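You operate a simulated robot arm through the tools that you are given. There is no shell and no other tool.

You are at the controls of a simulated robot arm. One attempt, no reset.

JOB
Stop the bench fan, brush the lint off its grille, then run it at 3.
Fine: wait till the vanes stand; the brush goes back before the fan runs again. Set down upright: wooden brush. What is to be rubbed or washed off counts as gone when no trace of it is left.
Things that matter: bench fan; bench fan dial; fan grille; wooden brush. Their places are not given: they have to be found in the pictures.

It is judged by the outcome, as a careful person would: the job done as asked, and still so three seconds after it is handed in. It fails if anything else is knocked over, pushed out of place, dropped, spilled or broken.

ROBOT AND FRAMES
A 7-joint arm with a two-finger gripper, fixed in place. Base frame: the origin is at the foot of the arm, x ahead of it, y to its left, z up. Units: mm, rad, N and s.
With the tool pointing down near the work surface it reaches from about 300 to 740 mm from the base axis. Its first joint turns from -2.897 to 2.897 rad. Payload 1.71 kg.
Tool frame: the origin (TCP) lies between the finger pads and is the grasp point; the fingertips stand 20 mm ahead of it; z points along the fingers, y is the line along which they close. Largest opening 96 mm; the body of the gripper starts 113 mm behind the TCP.
Orientation is that of the tool frame in the base frame, as a unit quaternion [w, x, y, z]. With the fingers straight down and closing along the base's y, the tool's x points along the base's -x, its y along +y and its z along -z.

CONTROLS
- The arm moves only by the tool arm_command. Its argument "steps" is a list of rows, each an object (a shift or turn left out is 0, a gripper value left out holds the last) with "offset": the shift along the tool's x, y, z in units of 50 mm (1.0 is 50 mm), a list of three; "rot": the turn, a rotation vector about the tool's x, y, z in units of 8 degrees (1.0 is 8 degrees), a list of three; "jaw": the opening, from 0 (shut) to 1 (fully open). In form: [{"offset": [x, y, z], "rot": [ax, ay, az], "jaw": jaw}, ...]. A call has 1 to 20 rows; each row shifts and turns the commanded pose from where the row before left it, along the tool's axes as they then stand. A call with a number of a shift or a turn outside -1 to 1 is refused whole. Rows are played at 5 a second. More than 50 mm and 0.15 rad between two rows, or a gripper value outside its range, and nothing of the call is played. Where a pose cannot be reached the arm comes as near as it can. A force on the tool above 40 N (or 10 N above the force at the start of the call, whichever is more), or a blocked arm, ends the call early, and 0.2 s more pass. Each finger travels about 153 mm/s and halts on what it meets, pressing with about 21 N; the grip force reading is that of the motor and also rises with nothing between the fingers. The clock runs only during rows and for 0.2 s after the last one: add rows that do not move to give the fingers time. It gives the time, the measured TCP pose, the force on the tool (base axes), the opening and the grip force at its end, in the units of the frame above (readings bear some noise), with the torque about the TCP (base axes, N m) and any sound that the robot's microphone picked up, and new pictures: "show" is both (left out), scene, wrist or none.
- Cameras (640 x 400 px; columns grow to the right, rows downward): "scene" is fixed at [49.5, 650.5, 1601]; the picture's right is [-0.79, -0.61, 0.00], its down [-0.33, 0.43, -0.84] and it looks along [0.51, -0.66, -0.54] (base axes); focal length 335 px, centre (320, 200). "wrist" rides on the gripper at [66, 14, -145] in the tool frame; the picture's right is [-0.21, 0.98, 0.00], its down [-0.88, -0.18, -0.45] and it looks along [-0.44, -0.09, 0.90] (tool axes); focal length 275 px, centre (320, 200).
- lift_body(by): slides the trunk up (or, below 0, down) by that many mm; the arm rides with it, the base frame stays. It gives what a move gives, with no picture.
- pixel_to_xyz(camera, pixels): there is no depth. For up to 12 entries [column, row, z] of the newest picture of that camera ("zoom" is the newest enlarged one), the place [x, y] in the base frame at which the ray of that pixel passes the height z, good to about 2 mm. It takes no simulated time.
- enlarge(camera, box): a new picture of the part [left, top, right, bottom] of that camera's present view, enlarged. It takes no simulated time.
- finish_job(): hands the job in; it is judged then, once.

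Unless the task says otherwise, let go and move clear before handing in.

The tools are called after "Request:" by a JSON object that holds its "method" and its "body". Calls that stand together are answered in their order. arm_command: Moves the arm, as the interface text tells. Its arguments: {"type":"object","properties":{"steps":{"type":"array","items":{"type":"object","properties":{"offset":{"type":"array","items":{"type":"number"}},"rot":{"type":"array","items":{"type":"number"}},"jaw":{"type":"number"}}}},"show":{"type":"string","enum":["both","scene","wrist","none"]}},"required":["steps"]} The other tools are called the same way: lift_body (by) slides the trunk up or down; pixel_to_xyz (camera, pixels) gives the place at which the rays of pixels pass given heights; enlarge (camera, box) takes an enlarged picture of a part of a camera's view; finish_job () hands the job in.

At the start:

```text
time_s: 0.0
tcp_pos: [487.1, -184.8, 1234.2]
tcp_rot: [-0.002, 0.0, 1.0, 0.0]
wrist_force: [0.6, 0.5, -0.5]
ft_torque: [0.02, 0.0, -0.03]
grip_width: 96.0
gripper_force: 0.1
trunk travel left (down, up): [-325.0, 61.0]
```

scene: 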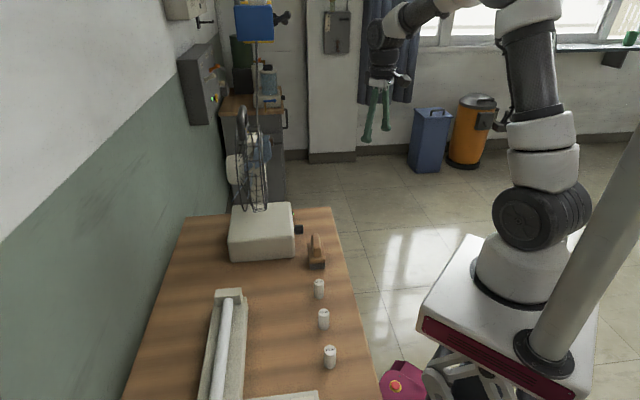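
wrist: 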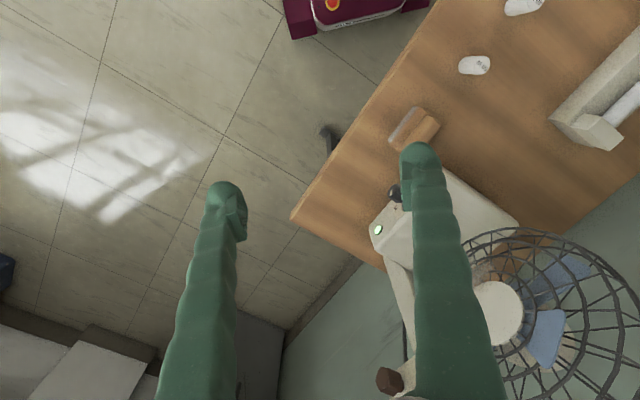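

The scene shows the fan at about (255,190) on a white base, with the dial at about (298,229) and the brush at about (316,252). I'll enlarge both views before moving.

Request:
{"method": "enlarge", "body": {"camera": "scene", "box": [200, 90, 360, 290]}}

Request:
{"method": "enlarge", "body": {"camera": "wrist", "box": [300, 80, 640, 400]}}

```text
2.00 times, centred on (280, 190) of scene
```

zoom: 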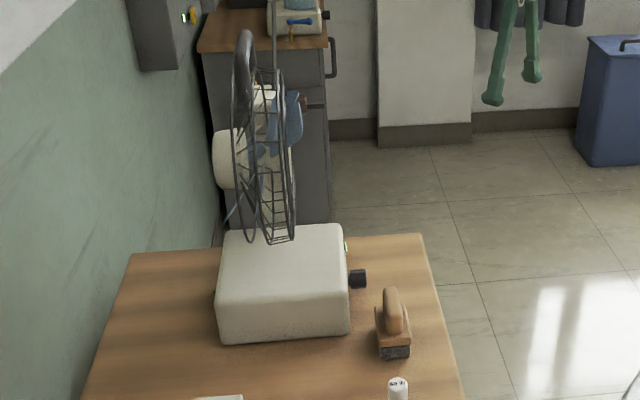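

```text
1.25 times, centred on (470, 240) of wrist
```

zoom: 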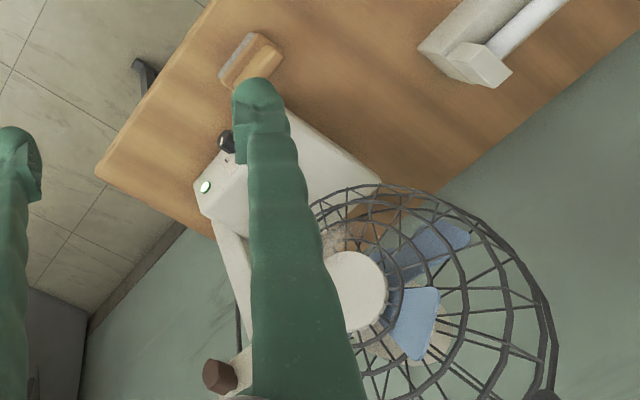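

The dial sticks out of the right side of the fan's base, at scene (298,229) and wrist (395,193). I'll triangulate heights by casting rays from both cameras for the brush, the dial and the fan.

Request:
{"method": "pixel_to_xyz", "body": {"camera": "scene", "pixels": [[316, 268, 600], [316, 268, 700], [316, 268, 800], [300, 230, 600], [300, 230, 700], [300, 230, 800], [331, 207, 600], [331, 207, 700], [331, 207, 800], [320, 297, 600], [320, 297, 700], [320, 297, 800]]}}

Request:
{"method": "pixel_to_xyz", "body": {"camera": "wrist", "pixels": [[405, 130, 600], [405, 130, 700], [405, 130, 800], [393, 193, 600], [393, 193, 700], [393, 193, 800], [291, 217, 600], [291, 217, 700], [291, 217, 800], [475, 66, 600], [475, 66, 700], [475, 66, 800]]}}

```text
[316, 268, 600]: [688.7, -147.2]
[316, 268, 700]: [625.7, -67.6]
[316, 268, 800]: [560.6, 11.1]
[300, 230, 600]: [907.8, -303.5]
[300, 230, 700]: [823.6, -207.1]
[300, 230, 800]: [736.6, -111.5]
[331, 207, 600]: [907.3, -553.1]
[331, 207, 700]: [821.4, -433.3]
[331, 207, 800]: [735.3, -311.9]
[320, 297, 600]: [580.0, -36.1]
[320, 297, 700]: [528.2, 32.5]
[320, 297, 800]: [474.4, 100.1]
```

```text
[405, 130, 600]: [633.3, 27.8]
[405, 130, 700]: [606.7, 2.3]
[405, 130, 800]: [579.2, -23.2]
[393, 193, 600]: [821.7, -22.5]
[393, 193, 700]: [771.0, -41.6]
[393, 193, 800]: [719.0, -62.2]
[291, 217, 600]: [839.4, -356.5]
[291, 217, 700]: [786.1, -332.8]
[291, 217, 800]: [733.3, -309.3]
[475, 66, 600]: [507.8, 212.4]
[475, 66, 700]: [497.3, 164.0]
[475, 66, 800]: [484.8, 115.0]
```

The table corner agrees in both views at z≈800 mm, and the dial comes out near (700,-71,840). I'll map the table edges, the fan's base and the brush in more detail.

Request:
{"method": "pixel_to_xyz", "body": {"camera": "scene", "pixels": [[331, 207, 800], [376, 380, 800], [187, 216, 800], [231, 258, 800], [295, 258, 800], [307, 263, 800], [325, 268, 800], [311, 235, 840], [229, 238, 870], [292, 232, 870], [292, 203, 870], [236, 206, 870]]}}

Request:
{"method": "pixel_to_xyz", "body": {"camera": "wrist", "pixels": [[390, 142, 800], [408, 107, 800], [420, 148, 800], [440, 125, 800], [370, 226, 870], [385, 262, 870], [518, 225, 870], [378, 231, 850], [497, 313, 1000], [497, 313, 1100], [620, 300, 1000], [620, 300, 1100]]}}

Request:
{"method": "enlarge", "body": {"camera": "scene", "box": [280, 210, 344, 280]}}

Request:
{"method": "enlarge", "body": {"camera": "wrist", "box": [340, 90, 480, 260]}}

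```text
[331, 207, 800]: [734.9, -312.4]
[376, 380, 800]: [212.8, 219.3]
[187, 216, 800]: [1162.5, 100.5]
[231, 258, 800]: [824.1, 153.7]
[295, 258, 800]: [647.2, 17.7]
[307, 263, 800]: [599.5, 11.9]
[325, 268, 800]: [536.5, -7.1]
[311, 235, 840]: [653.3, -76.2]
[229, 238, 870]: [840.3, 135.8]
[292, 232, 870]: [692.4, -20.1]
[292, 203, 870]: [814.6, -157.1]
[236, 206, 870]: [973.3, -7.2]
```

```text
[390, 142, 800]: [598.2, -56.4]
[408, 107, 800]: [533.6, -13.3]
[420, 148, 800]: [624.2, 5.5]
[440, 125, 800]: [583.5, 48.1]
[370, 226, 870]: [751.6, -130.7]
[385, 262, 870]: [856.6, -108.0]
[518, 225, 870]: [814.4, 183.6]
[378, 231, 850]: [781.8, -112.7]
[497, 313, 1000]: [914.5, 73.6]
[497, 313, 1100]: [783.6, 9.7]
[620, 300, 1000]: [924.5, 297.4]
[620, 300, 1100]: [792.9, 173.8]
```

```text
5.71 times, centred on (312, 245) of scene
```

zoom: 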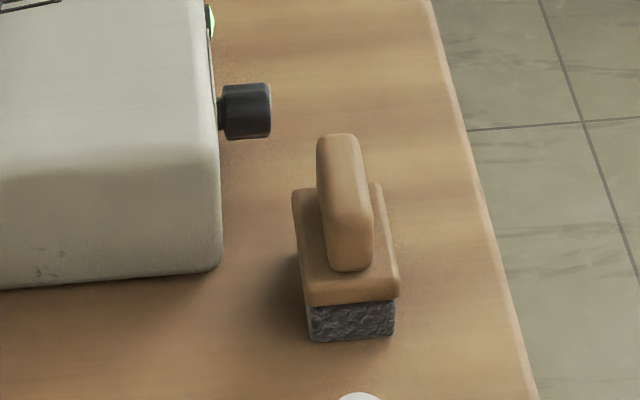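

```text
2.35 times, centred on (410, 175) of wrist
```

zoom: 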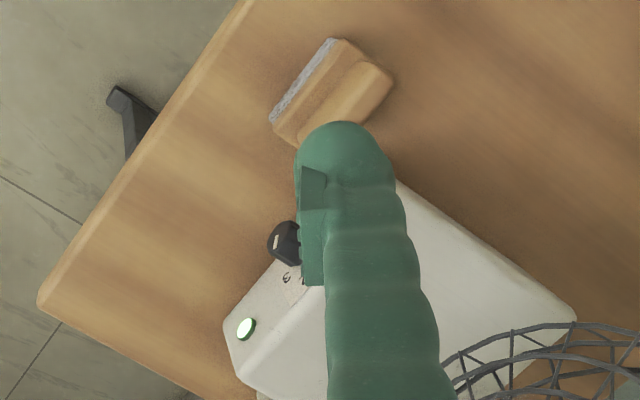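

The table top is at z≈800 with its front edge at 45° (direction (-0.70,0.71)), and the fan's front and dial face (-0.71,-0.70). The arm sits high, so I'll lower the trunk for an easier sideways reach and then look again.

Request:
{"method": "lift_body", "body": {"by": -200}}

```text
time_s: 2.2
tcp_pos: [467.8, -183.4, 1041.3]
tcp_rot: [0.007, 0.0, 1.0, 0.0]
wrist_force: [-1.1, 0.4, -0.2]
ft_torque: [-0.02, 0.01, -0.02]
grip_width: 96.1
gripper_force: 0.0
trunk travel left (down, up): [-125.0, 261.0]
```

The trunk is down 200 mm and the TCP reads (468,-183,1041). I'll check the new wrist and scene views.

Request:
{"method": "enlarge", "body": {"camera": "wrist", "box": [0, 0, 640, 400]}}

Request:
{"method": "enlarge", "body": {"camera": "scene", "box": [200, 90, 360, 290]}}

```text
1.00 times, centred on (320, 200) of wrist (not enlarged: the box is as wide or as high as the picture)
```

zoom: 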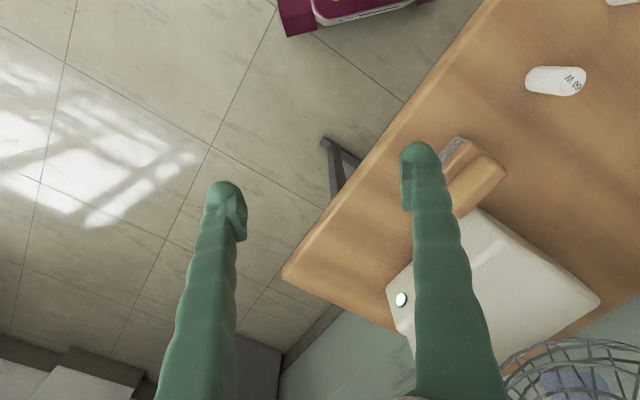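

```text
2.00 times, centred on (280, 190) of scene
```

zoom: 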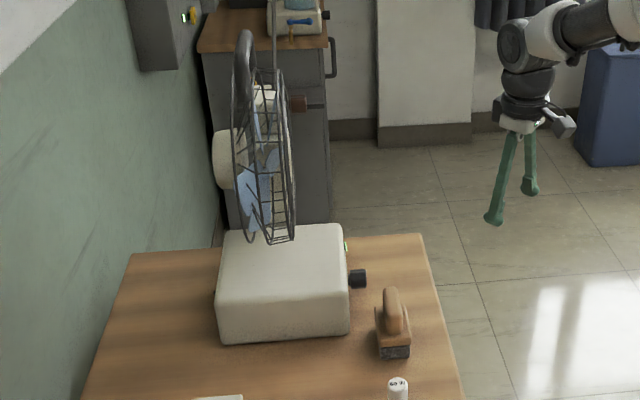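

The vanes have moved between pictures, so the fan is running. I'll yaw 45° and pitch the tool forward, so the wrist camera faces the dial side of the fan's base.

Request:
{"method": "arm_command", "body": {"steps": [{"rot": [0, 0, -0.9375]}, {"rot": [0, 0, -0.9375]}, {"rot": [0, 0, -0.9375]}, {"rot": [0, 0, -0.9375]}, {"rot": [0, 0, -0.9375]}, {"rot": [0, 0, -0.9375]}, {"rot": [0, -1, 0]}, {"rot": [0, -1, 0]}, {"rot": [0, -1, 0]}, {"rot": [0, -1, 0]}, {"rot": [0, -1, 0]}, {"rot": [0, -1, 0]}, {"rot": [0, -1, 0]}, {"rot": [0, -1, 0]}, {}]}}

```text
time_s: 5.4
tcp_pos: [467.5, -182.8, 1043.1]
tcp_rot: [0.496, -0.325, 0.78, 0.2]
wrist_force: [-0.4, -0.6, 0.5]
ft_torque: [-0.01, -0.02, 0.0]
grip_width: 95.9
gripper_force: 0.0
trunk travel left (down, up): [-125.0, 261.0]
```

scene: 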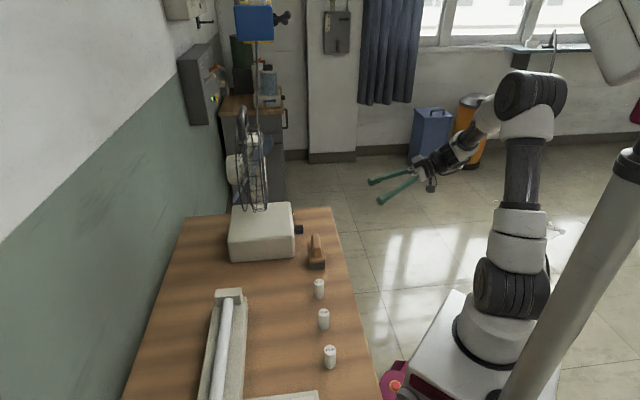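
wrist: 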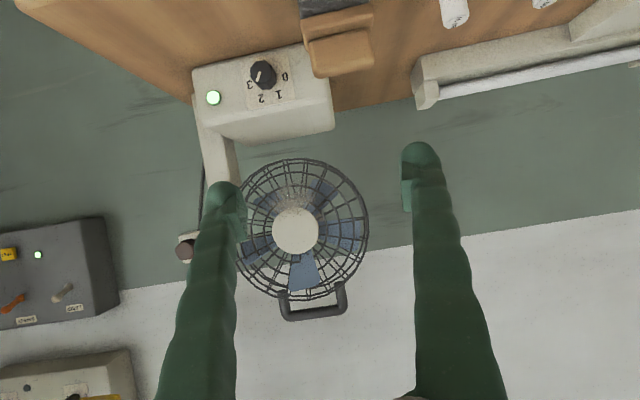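

The wrist view (upside down) shows the dial at (262,73) with marks 0–3, the grille centred at (295,231), and grey lint above the hub at about (292,197). I'll zoom in on both.

Request:
{"method": "enlarge", "body": {"camera": "wrist", "box": [190, 40, 340, 140]}}

Request:
{"method": "enlarge", "body": {"camera": "wrist", "box": [220, 150, 390, 330]}}

```text
4.00 times, centred on (265, 90) of wrist
```

zoom: 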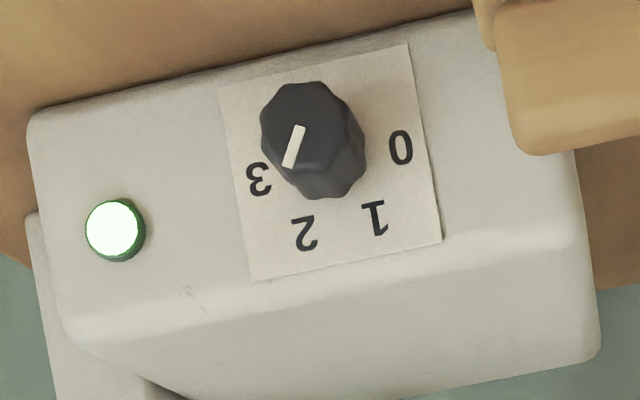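

```text
2.22 times, centred on (305, 240) of wrist
```

zoom: 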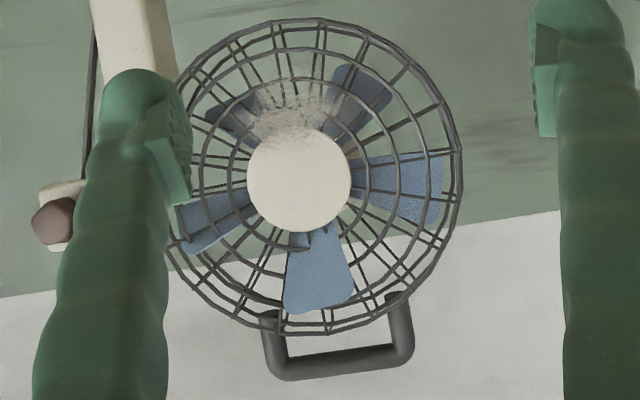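

The zoom shows marks at 0 (real left), 1, 2 and 3 (real right), 60° apart, with the white pointer at 2. Stopping the fan means a turn of 120° counter-clockwise. Next I'll pin down the dial, grille, lint and fan base with rays from both cameras.

Request:
{"method": "pixel_to_xyz", "body": {"camera": "wrist", "pixels": [[261, 73.5, 830], [261, 73.5, 840], [261, 73.5, 850], [267.5, 80.5, 830], [267.5, 80.5, 840], [267.5, 80.5, 850], [295, 231, 1050], [295, 231, 1080], [295, 231, 1110], [292, 197, 1050], [292, 197, 1000], [213, 97.5, 850]]}}

Request:
{"method": "pixel_to_xyz", "body": {"camera": "scene", "pixels": [[302.5, 229.4, 830], [302.5, 229.4, 840], [302.5, 229.4, 850], [294.8, 229.6, 830], [294.8, 229.6, 840], [294.8, 229.6, 850], [265, 150, 1050], [265, 150, 1080], [265, 150, 1110], [262, 210, 900], [262, 210, 950], [263, 128, 1150]]}}

Request:
{"method": "enlarge", "body": {"camera": "scene", "box": [215, 95, 305, 220]}}

```text
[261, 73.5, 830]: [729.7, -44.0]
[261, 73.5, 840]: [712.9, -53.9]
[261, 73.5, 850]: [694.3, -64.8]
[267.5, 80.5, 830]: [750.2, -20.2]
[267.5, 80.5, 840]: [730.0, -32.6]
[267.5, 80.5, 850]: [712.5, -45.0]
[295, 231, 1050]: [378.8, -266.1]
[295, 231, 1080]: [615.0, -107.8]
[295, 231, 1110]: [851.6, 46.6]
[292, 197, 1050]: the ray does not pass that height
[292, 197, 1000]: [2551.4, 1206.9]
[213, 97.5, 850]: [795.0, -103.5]
```

```text
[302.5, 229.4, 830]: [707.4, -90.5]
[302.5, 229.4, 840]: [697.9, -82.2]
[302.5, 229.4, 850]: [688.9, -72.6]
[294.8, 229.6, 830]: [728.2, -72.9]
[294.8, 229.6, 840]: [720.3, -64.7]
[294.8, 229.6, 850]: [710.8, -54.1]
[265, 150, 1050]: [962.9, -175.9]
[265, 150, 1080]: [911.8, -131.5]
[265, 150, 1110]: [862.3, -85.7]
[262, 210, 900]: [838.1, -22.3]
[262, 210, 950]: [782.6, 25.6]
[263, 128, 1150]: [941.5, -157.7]
```

```text
3.20 times, centred on (260, 158) of scene
```

zoom: 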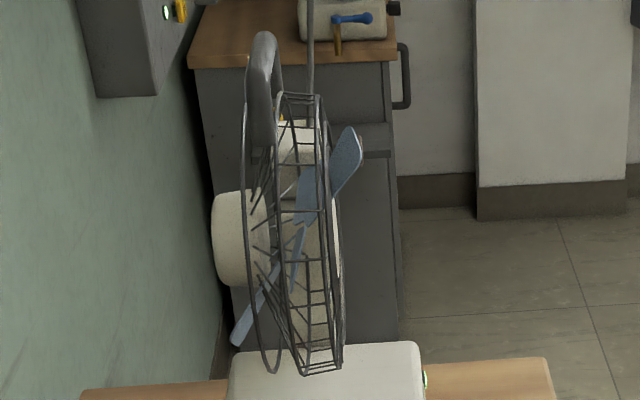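

Both cameras put the dial's front face at about (685,-69,855), with its axis along n≈(0.71,0.70). I'll move the TCP to about 80 mm in front of it, jaw partly closed, to refine the alignment.

Request:
{"method": "arm_command", "body": {"steps": [{"offset": [0.288, -0.235, 0.706], "jaw": 0.65}, {"offset": [0.288, -0.235, 0.706]}, {"offset": [0.288, -0.235, 0.706]}, {"offset": [0.288, -0.235, 0.706]}, {"offset": [0.288, -0.235, 0.706]}, {"offset": [0.288, -0.235, 0.706]}, {}, {}]}}

Request:
{"method": "enlarge", "body": {"camera": "wrist", "box": [160, 50, 480, 250]}}

```text
time_s: 7.2
tcp_pos: [626.8, -125.3, 873.1]
tcp_rot: [0.495, -0.327, 0.78, 0.201]
wrist_force: [0.3, -0.8, 0.2]
ft_torque: [-0.02, 0.01, -0.03]
grip_width: 62.3
gripper_force: 0.2
trunk travel left (down, up): [-125.0, 261.0]
```

scene: 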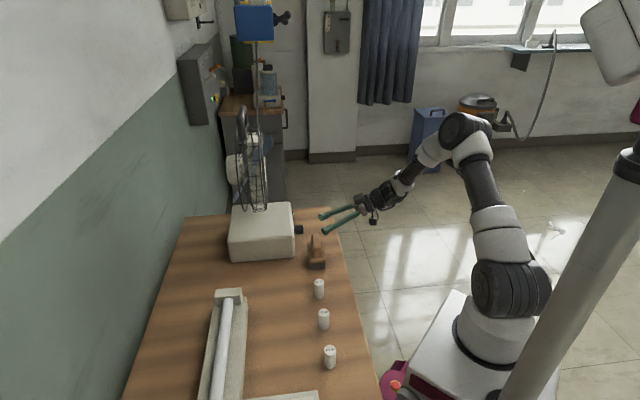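
wrist: 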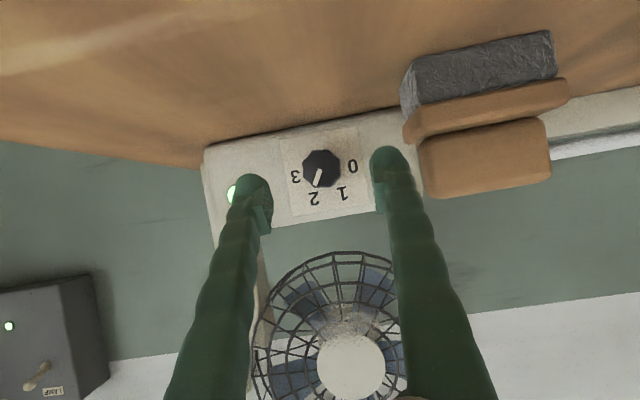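

```text
2.00 times, centred on (320, 150) of wrist
```

zoom: 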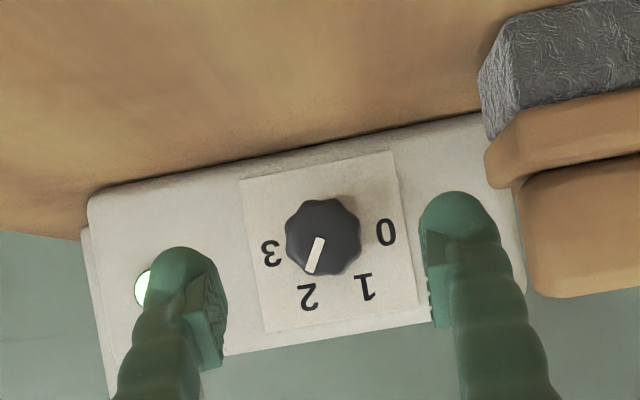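

The dial centre is at wrist (321,168), so in the tool frame it is about (-16,-1.5,81). I'll drop onto the dial's axis, roll +30° about it, and advance part way.

Request:
{"method": "arm_command", "body": {"steps": [{"offset": [0.36, -0.028, 0.172], "jaw": 0.65}, {"rot": [-0.4, 0, 0.8475]}, {"rot": [-0.4, 0, 0.8475]}, {"rot": [-0.4, 0, 0.8475]}, {"rot": [-0.4, 0, 0.8475]}, {"offset": [-0.384, 0, 0.814]}, {}]}}

Request:
{"method": "enlarge", "body": {"camera": "wrist", "box": [160, 50, 480, 250]}}

Request:
{"method": "enlarge", "body": {"camera": "scene", "box": [260, 180, 360, 280]}}

```text
time_s: 8.8
tcp_pos: [660.2, -94.3, 852.7]
tcp_rot: [0.394, -0.187, 0.808, 0.395]
wrist_force: [0.6, 0.1, -0.4]
ft_torque: [-0.02, -0.04, 0.01]
grip_width: 62.4
gripper_force: 0.0
trunk travel left (down, up): [-125.0, 261.0]
```

scene: 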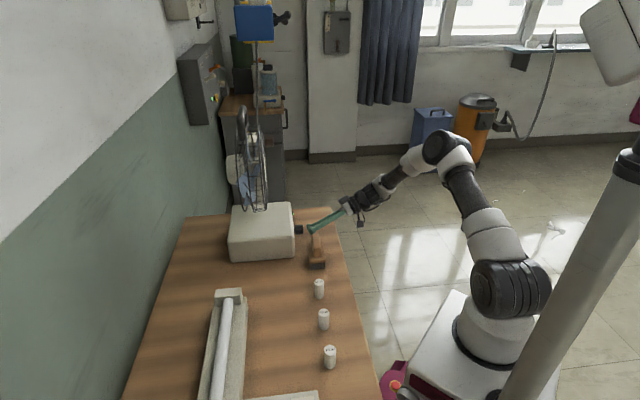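
wrist: 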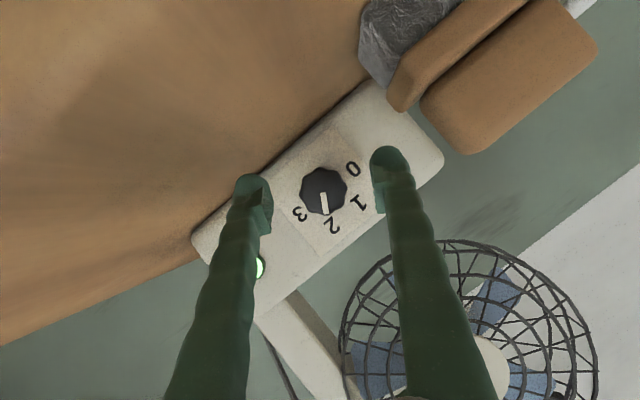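

```text
2.00 times, centred on (320, 150) of wrist
```

zoom: 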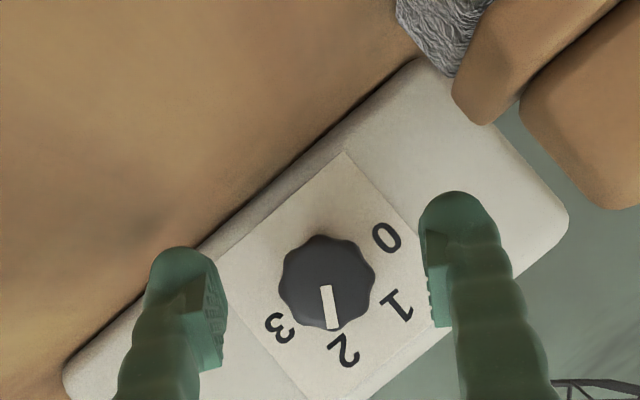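

```text
4.00 times, centred on (310, 230) of scene
```

zoom: 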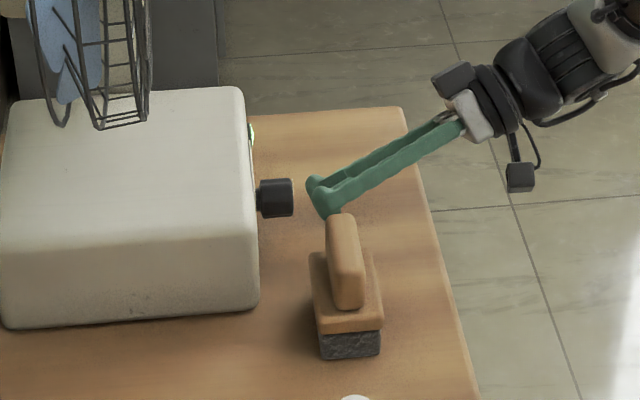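

The dial centre at wrist (323,191) lies within about 1 mm of the tool's approach axis, and the fingertips are about 14 mm short of the dial's front. I'll advance 38 mm along n and close on the dial.

Request:
{"method": "arm_command", "body": {"steps": [{"offset": [-0.153, 0, 0.343]}, {"offset": [-0.153, 0, 0.343]}, {}, {"jaw": 0.0}, {}, {}]}}

Request:
{"method": "enlarge", "body": {"camera": "wrist", "box": [160, 100, 480, 300]}}

Request:
{"method": "enlarge", "body": {"camera": "scene", "box": [260, 180, 360, 280]}}

```text
time_s: 10.2
tcp_pos: [686.7, -69.1, 852.4]
tcp_rot: [0.395, -0.188, 0.808, 0.396]
wrist_force: [1.5, -0.8, -1.2]
ft_torque: [-0.01, -0.01, -0.08]
grip_width: 32.8
gripper_force: 35.1
trunk travel left (down, up): [-125.0, 261.0]
```

scene: 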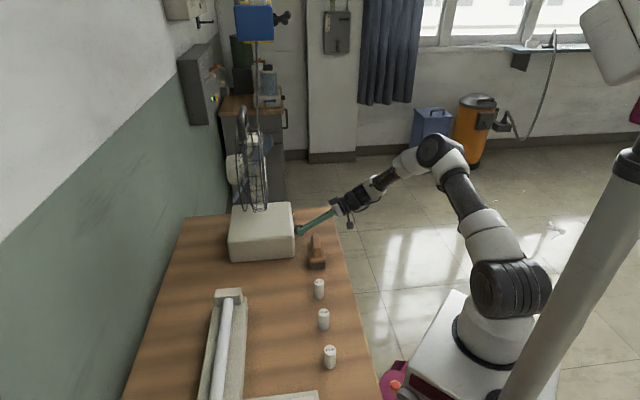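
wrist: 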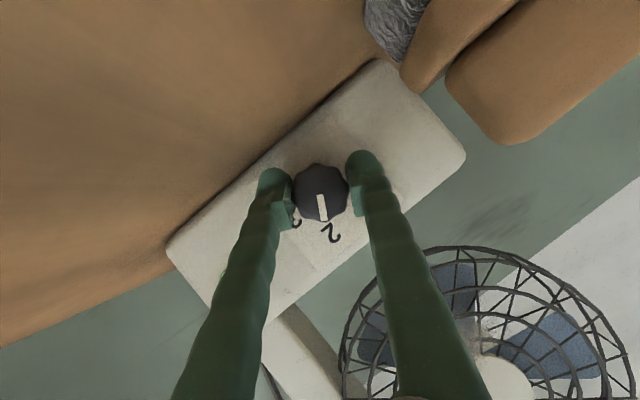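

```text
2.00 times, centred on (320, 200) of wrist
```

zoom: 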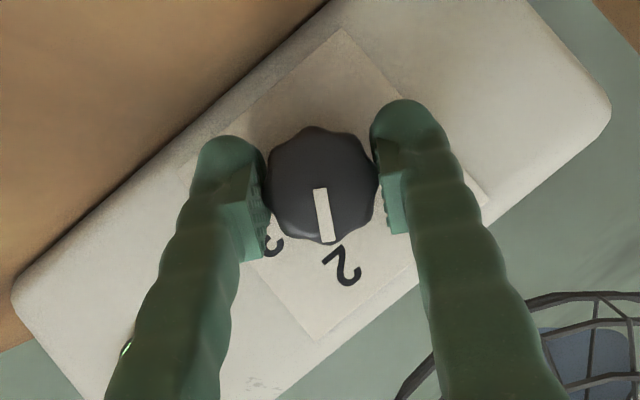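

```text
4.00 times, centred on (310, 230) of scene
```

zoom: 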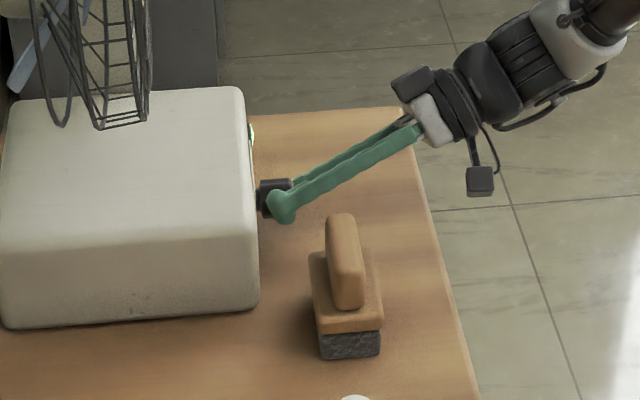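

The dial is gripped at 32.8 mm with almost no side load. I'll turn it counter-clockwise 60° about the dial's axis.

Request:
{"method": "arm_command", "body": {"steps": [{"rot": [0.4, 0, -0.8475]}, {"rot": [0.4, 0, -0.8475]}, {"rot": [0.4, 0, -0.8475]}, {"rot": [0.4, 0, -0.8475]}, {"rot": [0.4, 0, -0.8475]}, {"rot": [0.4, 0, -0.8475]}, {"rot": [0.4, 0, -0.8475]}, {"rot": [0.4, 0, -0.8475]}, {}]}}

Request:
{"method": "enlarge", "body": {"camera": "wrist", "box": [160, 100, 480, 300]}}

```text
time_s: 12.2
tcp_pos: [687.0, -68.5, 851.7]
tcp_rot: [0.561, -0.444, 0.699, -0.009]
wrist_force: [-4.2, 1.6, -8.9]
ft_torque: [-0.06, 0.06, 0.05]
grip_width: 32.7
gripper_force: 34.9
trunk travel left (down, up): [-125.0, 261.0]
```

scene: 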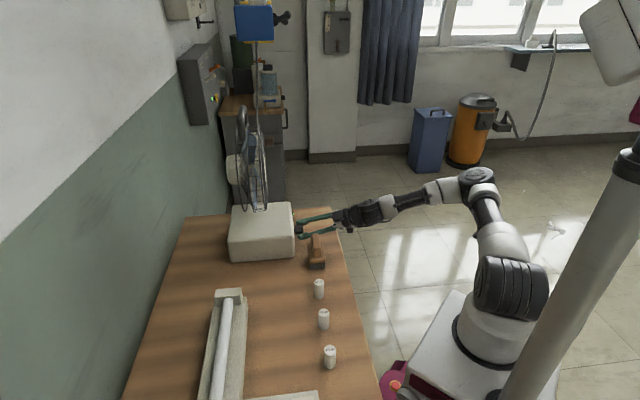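
wrist: 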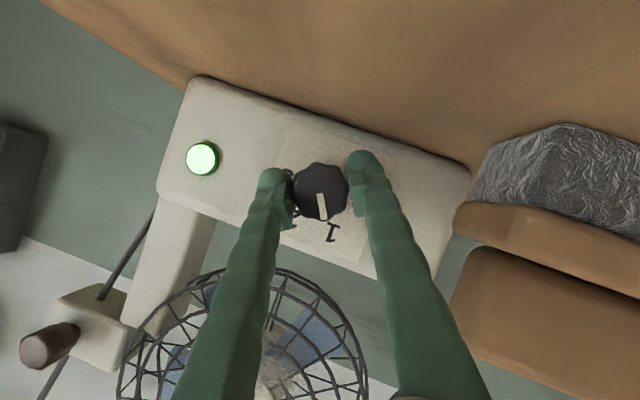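

```text
2.00 times, centred on (320, 200) of wrist
```

zoom: 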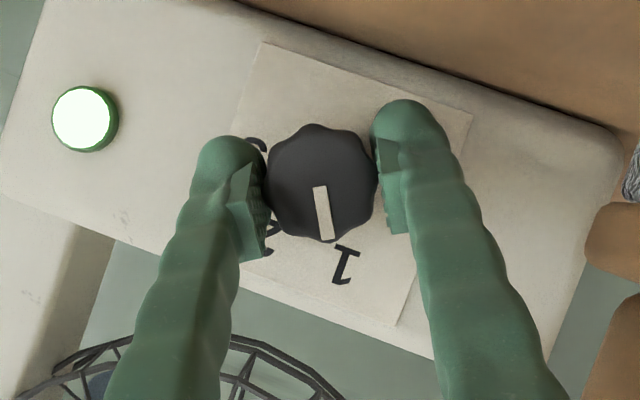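

The pointer is now exactly at 1 with no slip. I'll open, roll back +60° around the dial, and regrip.

Request:
{"method": "arm_command", "body": {"steps": [{"jaw": 0.65}, {}, {"rot": [-0.4, 0, 0.8475]}, {"rot": [-0.4, 0, 0.8475]}, {"rot": [-0.4, 0, 0.8475]}, {"rot": [-0.4, 0, 0.8475]}, {"rot": [-0.4, 0, 0.8475]}, {"rot": [-0.4, 0, 0.8475]}, {"rot": [-0.4, 0, 0.8475]}, {"rot": [-0.4, 0, 0.8475]}, {}, {"jaw": 0.0}, {}, {}]}}

Request:
{"method": "enlarge", "body": {"camera": "wrist", "box": [160, 100, 480, 300]}}

```text
time_s: 15.2
tcp_pos: [687.6, -68.0, 852.6]
tcp_rot: [0.396, -0.187, 0.807, 0.395]
wrist_force: [3.6, -3.6, -0.3]
ft_torque: [-0.05, 0.06, -0.07]
grip_width: 32.5
gripper_force: 34.9
trunk travel left (down, up): [-125.0, 261.0]
```

scene: 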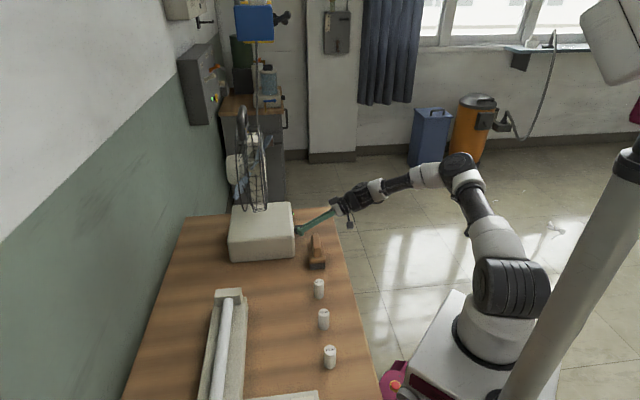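
wrist: 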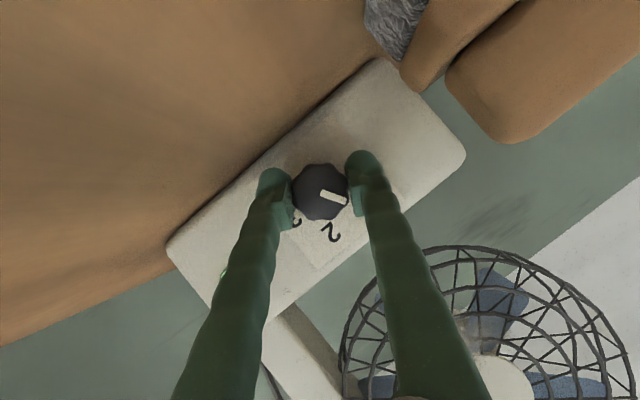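

```text
2.00 times, centred on (320, 200) of wrist
```

zoom: 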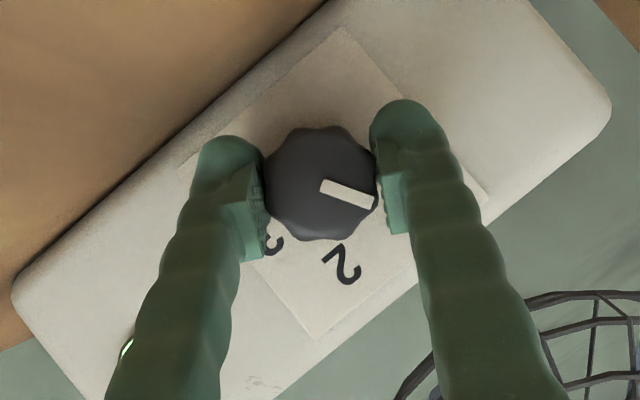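

The dial is regripped with the pointer still at 1. I'll turn it another 60° counter-clockwise to 0.

Request:
{"method": "arm_command", "body": {"steps": [{"rot": [0.4, 0, -0.8475]}, {"rot": [0.4, 0, -0.8475]}, {"rot": [0.4, 0, -0.8475]}, {"rot": [0.4, 0, -0.8475]}, {"rot": [0.4, 0, -0.8475]}, {"rot": [0.4, 0, -0.8475]}, {"rot": [0.4, 0, -0.8475]}, {"rot": [0.4, 0, -0.8475]}, {}]}}

Request:
{"method": "enlarge", "body": {"camera": "wrist", "box": [160, 100, 480, 300]}}

```text
time_s: 17.2
tcp_pos: [688.6, -68.6, 851.7]
tcp_rot: [0.561, -0.444, 0.699, -0.008]
wrist_force: [1.7, -3.8, 1.3]
ft_torque: [0.08, -0.08, -0.01]
grip_width: 32.5
gripper_force: 35.9
trunk travel left (down, up): [-125.0, 261.0]
```

scene: 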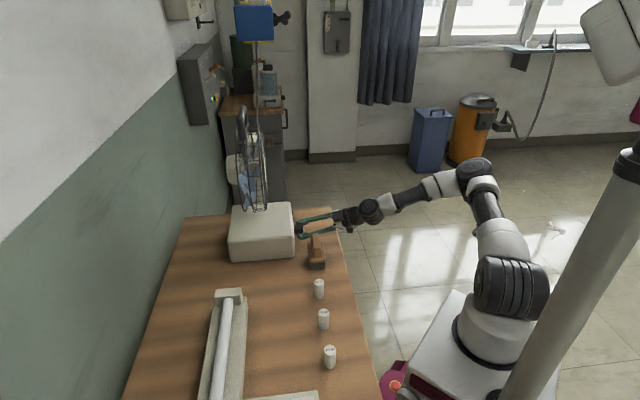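
wrist: 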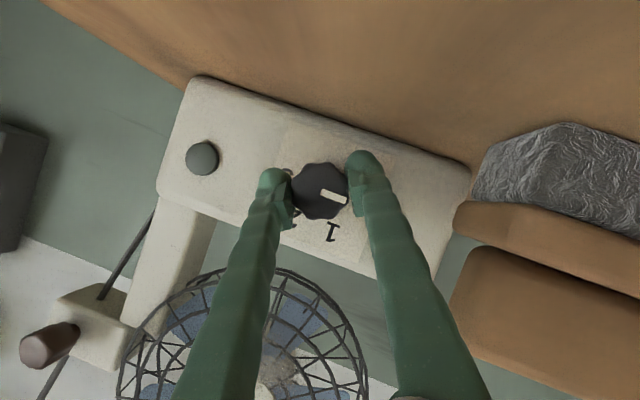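

```text
2.00 times, centred on (320, 200) of wrist
```

zoom: 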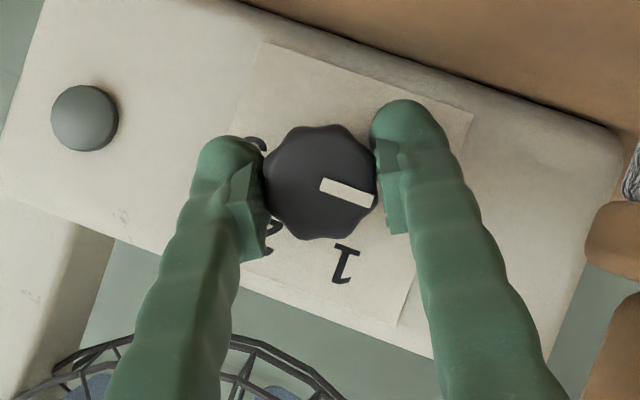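

The green lamp is off and the pointer is at 0. I'll release, back straight off along -n, level the roll, and look at the fan while the vanes run down.

Request:
{"method": "arm_command", "body": {"steps": [{"jaw": 0.65}, {}, {"offset": [0.406, 0, -0.859]}, {"offset": [0.406, 0, -0.859]}, {"rot": [-0.4, 0, 0.8475]}, {"rot": [-0.4, 0, 0.8475]}, {"rot": [-0.4, 0, 0.8475]}, {"rot": [-0.4, 0, 0.8475]}, {"offset": [-0.5, 0, -0.5]}, {"offset": [-0.7, 0, -0.5]}, {"offset": [-0.7, 0, -0.5]}, {"offset": [-0.7, 0, -0.5]}, {}]}}

Request:
{"method": "enlarge", "body": {"camera": "wrist", "box": [160, 50, 480, 250]}}

```text
time_s: 20.0
tcp_pos: [594.1, -157.5, 1013.2]
tcp_rot: [0.495, -0.325, 0.78, 0.2]
wrist_force: [-0.4, 0.1, 0.0]
ft_torque: [-0.02, 0.04, -0.01]
grip_width: 62.4
gripper_force: 0.0
trunk travel left (down, up): [-125.0, 261.0]
```

scene: 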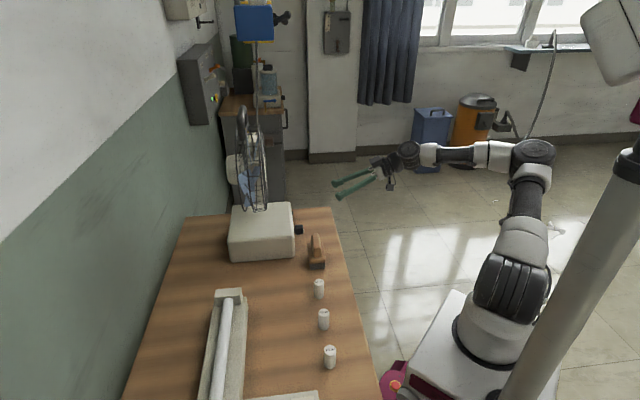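
wrist: 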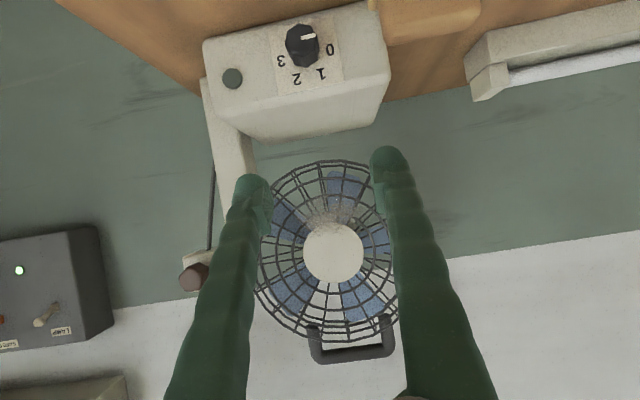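

```text
2.00 times, centred on (320, 150) of wrist
```

zoom: 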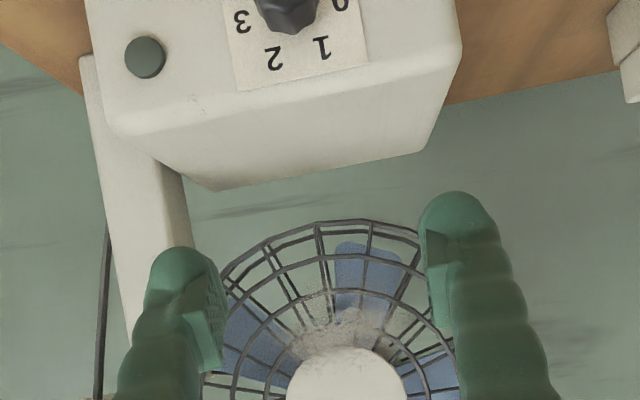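

The grille, hub (wrist (334,252)) and lint band just below the hub are clear now. I'll triangulate the grille from this pose and check whether the vanes have stopped.

Request:
{"method": "pixel_to_xyz", "body": {"camera": "wrist", "pixels": [[334, 252, 1060], [334, 252, 1080], [334, 252, 1100], [334, 222, 1030], [334, 222, 1040], [325, 162, 960], [325, 162, 980], [340, 342, 1150], [340, 342, 1180], [340, 355, 1180]]}}

Request:
{"method": "pixel_to_xyz", "body": {"camera": "scene", "pixels": [[265.3, 169, 1060], [265.3, 169, 1080], [265.3, 169, 1100], [266.5, 210, 940], [266.5, 210, 960], [266.5, 210, 980], [260, 125, 1160], [260, 125, 1180], [260, 125, 1200]]}}

Request:
{"method": "enlarge", "body": {"camera": "wrist", "box": [240, 150, 420, 370]}}

Request:
{"method": "enlarge", "body": {"camera": "scene", "box": [215, 95, 315, 220]}}

```text
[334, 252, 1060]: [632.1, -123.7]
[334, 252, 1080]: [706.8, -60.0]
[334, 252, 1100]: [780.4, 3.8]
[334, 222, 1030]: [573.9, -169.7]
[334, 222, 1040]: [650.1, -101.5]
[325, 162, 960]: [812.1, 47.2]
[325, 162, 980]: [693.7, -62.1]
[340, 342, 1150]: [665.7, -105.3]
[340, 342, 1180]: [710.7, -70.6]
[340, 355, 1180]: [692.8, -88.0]
```

```text
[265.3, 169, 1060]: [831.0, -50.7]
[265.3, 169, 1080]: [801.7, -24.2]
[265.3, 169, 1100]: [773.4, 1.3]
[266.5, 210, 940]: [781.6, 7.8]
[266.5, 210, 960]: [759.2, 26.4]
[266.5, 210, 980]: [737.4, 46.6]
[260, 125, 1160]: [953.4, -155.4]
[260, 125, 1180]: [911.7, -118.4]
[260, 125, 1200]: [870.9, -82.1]
```

```text
1.82 times, centred on (330, 260) of wrist
```

zoom: 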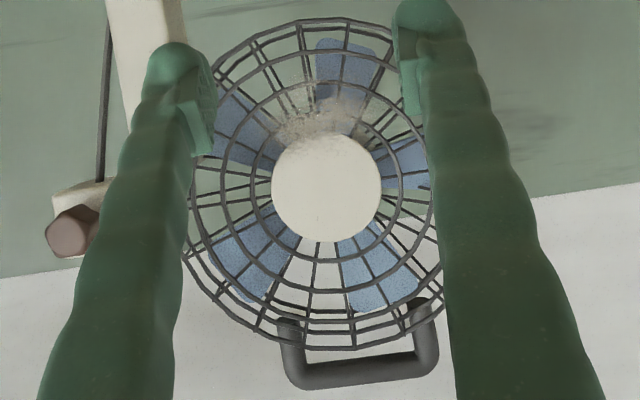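

```text
3.20 times, centred on (265, 158) of scene
```

zoom: 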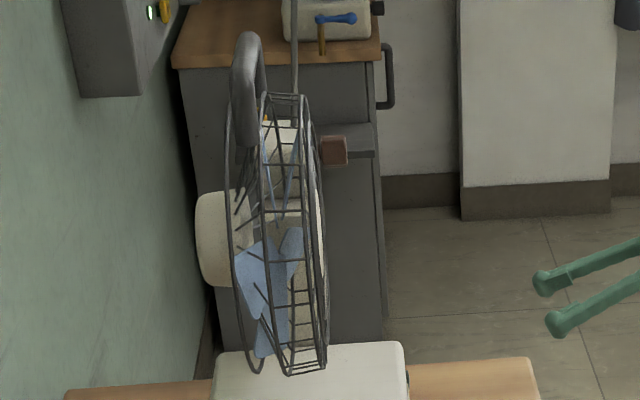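

The hub front triangulates to about (776,0,1099) and the grille front is a vertical plane about 555–560 mm out along n. The lint sits just below the hub. Now I'll turn the tool straight down with its x along the table's long direction, to fetch the brush.

Request:
{"method": "arm_command", "body": {"steps": [{"rot": [0, 1, 0]}, {"rot": [0, 1, 0]}, {"rot": [0, 1, 0]}, {"rot": [0, 1, 0]}, {"rot": [0, 1, 0]}, {"rot": [0, 1, 0]}, {"rot": [0, 1, 0]}, {"rot": [0, 1, 0]}, {"rot": [0, 0, 0.9375]}, {"rot": [0, 0, 0.9375]}, {"rot": [0, 0, 0.9375]}, {"rot": [0, 0, 0.9375]}, {"rot": [0, 0, 0.9375]}, {"rot": [0, 0, 0.9375]}, {"rot": [0, 0, 0.9375]}, {"rot": [0, 0, 0.9375]}, {"rot": [0, 0, 0.9375]}, {"rot": [0, 0, 0.9375]}, {"rot": [0, 0, 0.9375]}, {"rot": [0, 0, 0.9375]}]}}

```text
time_s: 24.2
tcp_pos: [595.9, -158.3, 1013.2]
tcp_rot: [0.007, 0.383, 0.924, 0.002]
wrist_force: [-0.1, 0.4, -0.3]
ft_torque: [0.01, -0.02, 0.03]
grip_width: 62.7
gripper_force: 0.1
trunk travel left (down, up): [-125.0, 261.0]
```

scene: 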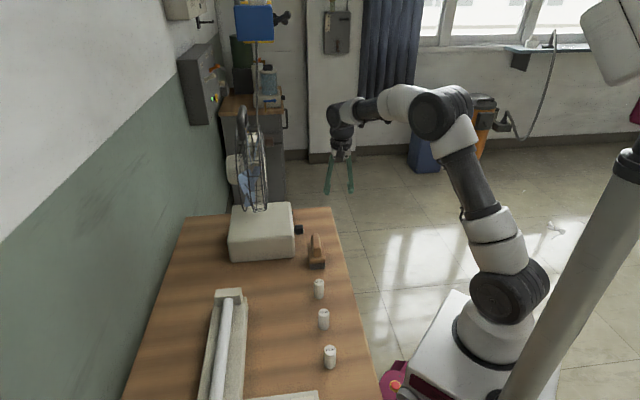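
wrist: 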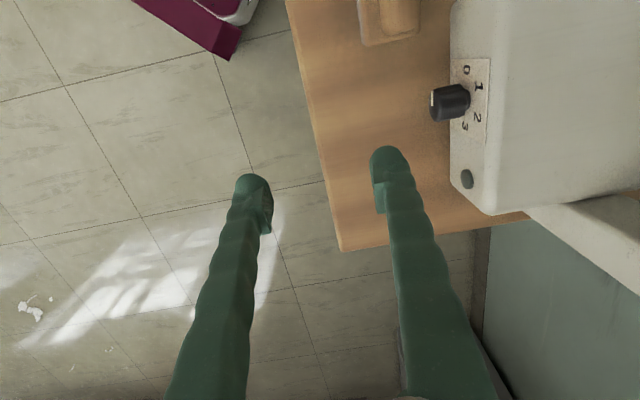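

The tool now points straight down with x along u, and the brush is at the top of the wrist view around (390,20). I'll move above it, keeping the height.

Request:
{"method": "arm_command", "body": {"steps": [{"offset": [0.655, 0.425, 0]}, {"offset": [0.655, 0.425, 0]}, {"offset": [0.655, 0.425, 0]}, {"offset": [0.655, 0.425, 0]}, {}]}}

Request:
{"method": "enlarge", "body": {"camera": "wrist", "box": [220, 100, 460, 260]}}

Request:
{"method": "enlarge", "body": {"camera": "scene", "box": [270, 210, 350, 290]}}

```text
time_s: 25.4
tcp_pos: [561.4, -6.0, 1015.7]
tcp_rot: [0.006, 0.382, 0.924, 0.002]
wrist_force: [0.7, 0.4, 0.1]
ft_torque: [-0.01, 0.01, 0.01]
grip_width: 62.5
gripper_force: 0.0
trunk travel left (down, up): [-125.0, 261.0]
```

scene: 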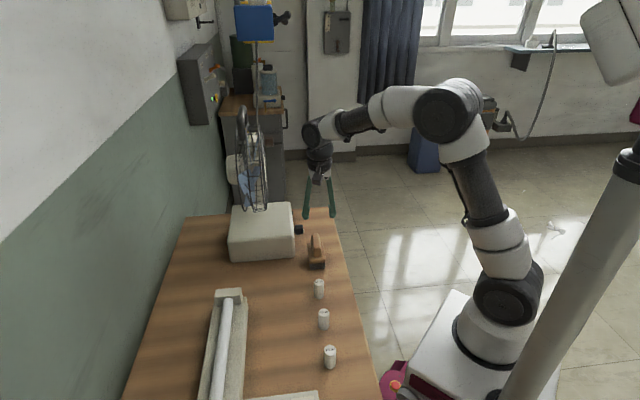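
wrist: 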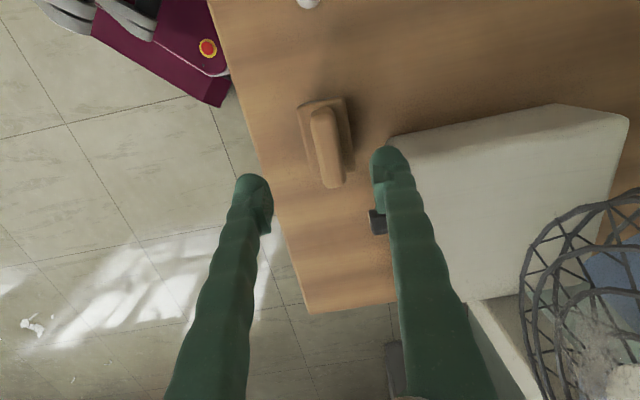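

```text
2.50 times, centred on (340, 180) of wrist
```

zoom: 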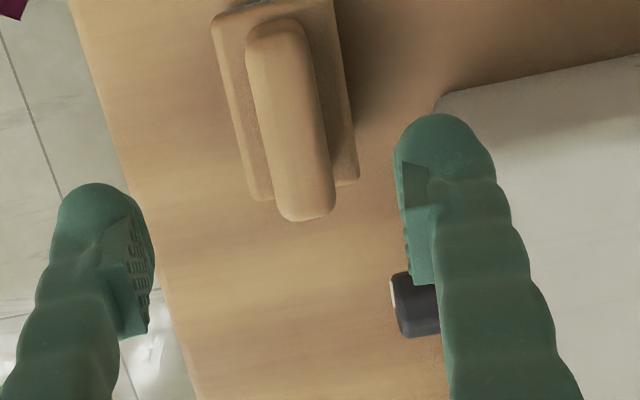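

```text
5.00 times, centred on (310, 250) of scene
```

zoom: 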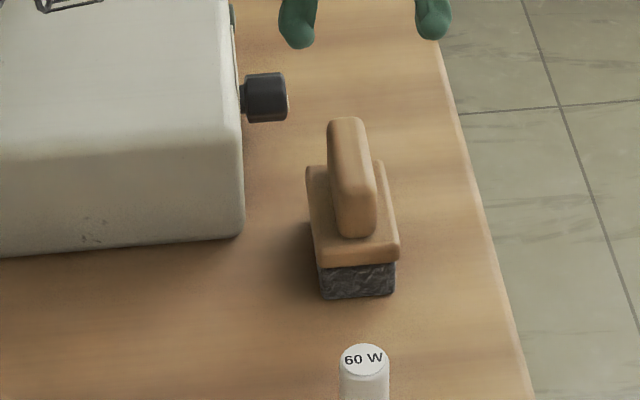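

The brush is in view with its handle top between wrist (322,110) and (335,186). I'll cast rays from both cameras to get the handle's height, centre and heading.

Request:
{"method": "pixel_to_xyz", "body": {"camera": "wrist", "pixels": [[322, 113, 870], [322, 113, 885], [322, 113, 900], [335, 186, 870], [335, 186, 885], [335, 186, 900], [297.5, 107, 840], [346, 97, 840], [356, 171, 840], [314.5, 180, 840], [310.5, 107.5, 885], [333, 108, 885]]}}

Request:
{"method": "pixel_to_xyz", "body": {"camera": "scene", "pixels": [[317.5, 245, 870], [317.5, 245, 885], [317.5, 245, 900], [315, 233.5, 870], [315, 233.5, 885], [315, 233.5, 900], [310, 268.5, 800], [325, 269, 800], [310, 264, 820], [326, 263, 820], [311, 263.5, 830], [326, 262, 830]]}}

```text
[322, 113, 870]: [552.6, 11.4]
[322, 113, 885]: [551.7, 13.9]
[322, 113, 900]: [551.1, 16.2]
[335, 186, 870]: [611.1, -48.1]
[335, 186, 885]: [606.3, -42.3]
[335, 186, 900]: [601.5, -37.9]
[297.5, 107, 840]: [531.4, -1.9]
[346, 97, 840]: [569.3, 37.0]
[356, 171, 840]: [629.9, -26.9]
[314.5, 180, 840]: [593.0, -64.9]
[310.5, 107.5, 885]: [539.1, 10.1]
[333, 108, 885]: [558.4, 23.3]
```

```text
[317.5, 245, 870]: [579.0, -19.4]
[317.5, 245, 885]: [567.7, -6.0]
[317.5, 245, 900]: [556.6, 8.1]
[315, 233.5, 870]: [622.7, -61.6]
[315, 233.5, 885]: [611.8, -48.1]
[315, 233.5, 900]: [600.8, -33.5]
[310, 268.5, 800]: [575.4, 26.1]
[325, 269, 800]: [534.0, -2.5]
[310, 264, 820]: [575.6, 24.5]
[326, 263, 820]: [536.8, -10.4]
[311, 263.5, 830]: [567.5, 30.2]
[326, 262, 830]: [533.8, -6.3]
```

Handle ends meet at about (601,-36) and (552,14) with top z≈900, so its centre is (576.5,-11), aligned with u and about 22 mm thick. I'll centre over it and descend to just above the handle top for a check.

Request:
{"method": "arm_command", "body": {"steps": [{"offset": [-0.284, 0.144, 0]}, {"offset": [0, 0, 0.9]}, {"offset": [0, 0, 0.9]}, {}]}}

Request:
{"method": "enlarge", "body": {"camera": "wrist", "box": [200, 80, 440, 280]}}

Request:
{"method": "enlarge", "body": {"camera": "scene", "box": [270, 190, 370, 290]}}

```text
time_s: 26.4
tcp_pos: [582.0, -10.9, 924.5]
tcp_rot: [0.006, 0.382, 0.924, 0.003]
wrist_force: [-0.7, 0.0, -0.2]
ft_torque: [0.01, 0.02, 0.03]
grip_width: 62.6
gripper_force: 0.1
trunk travel left (down, up): [-125.0, 261.0]
```

scene: 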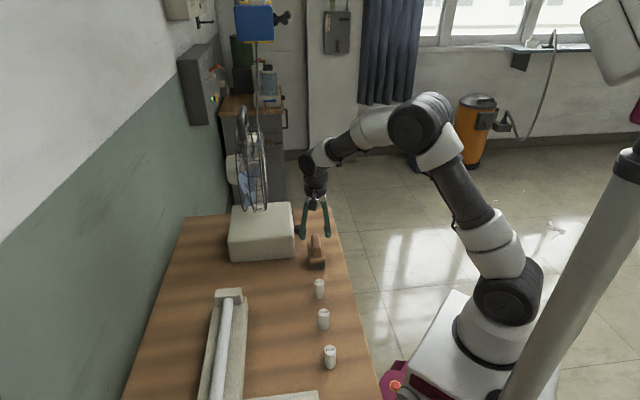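
wrist: 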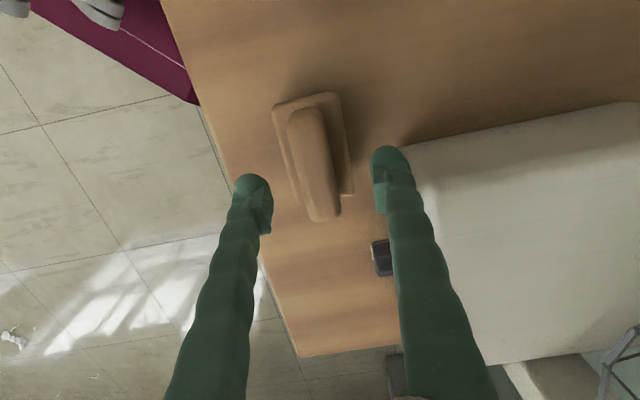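

```text
2.00 times, centred on (320, 180) of wrist
```

zoom: 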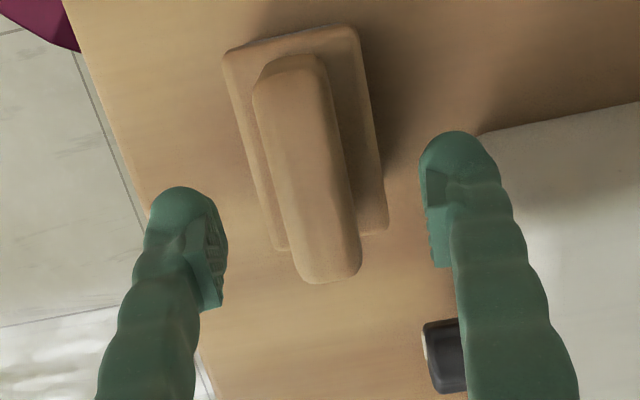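

```text
4.00 times, centred on (320, 240) of scene
```

zoom: 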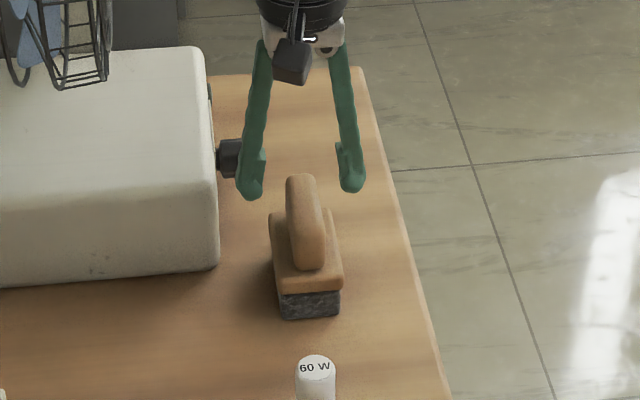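

The handle sits between the fingers, upper end at wrist (306,115) and lower end at (326,216). I'll compute its centre against the TCP at z=900 before descending.

Request:
{"method": "pixel_to_xyz", "body": {"camera": "wrist", "pixels": [[306, 115, 895], [326, 215, 895], [287, 130, 890], [326, 125, 890], [305, 200, 890], [342, 195, 890], [272, 103, 840], [340, 93, 840], [354, 195, 840], [301, 203, 840]]}}

```text
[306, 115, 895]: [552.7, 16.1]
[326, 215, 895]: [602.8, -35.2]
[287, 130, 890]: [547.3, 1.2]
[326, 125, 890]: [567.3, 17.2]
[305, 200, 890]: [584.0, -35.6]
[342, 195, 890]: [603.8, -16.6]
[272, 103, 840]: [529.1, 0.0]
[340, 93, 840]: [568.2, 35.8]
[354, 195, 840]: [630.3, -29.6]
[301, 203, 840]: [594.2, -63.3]
```

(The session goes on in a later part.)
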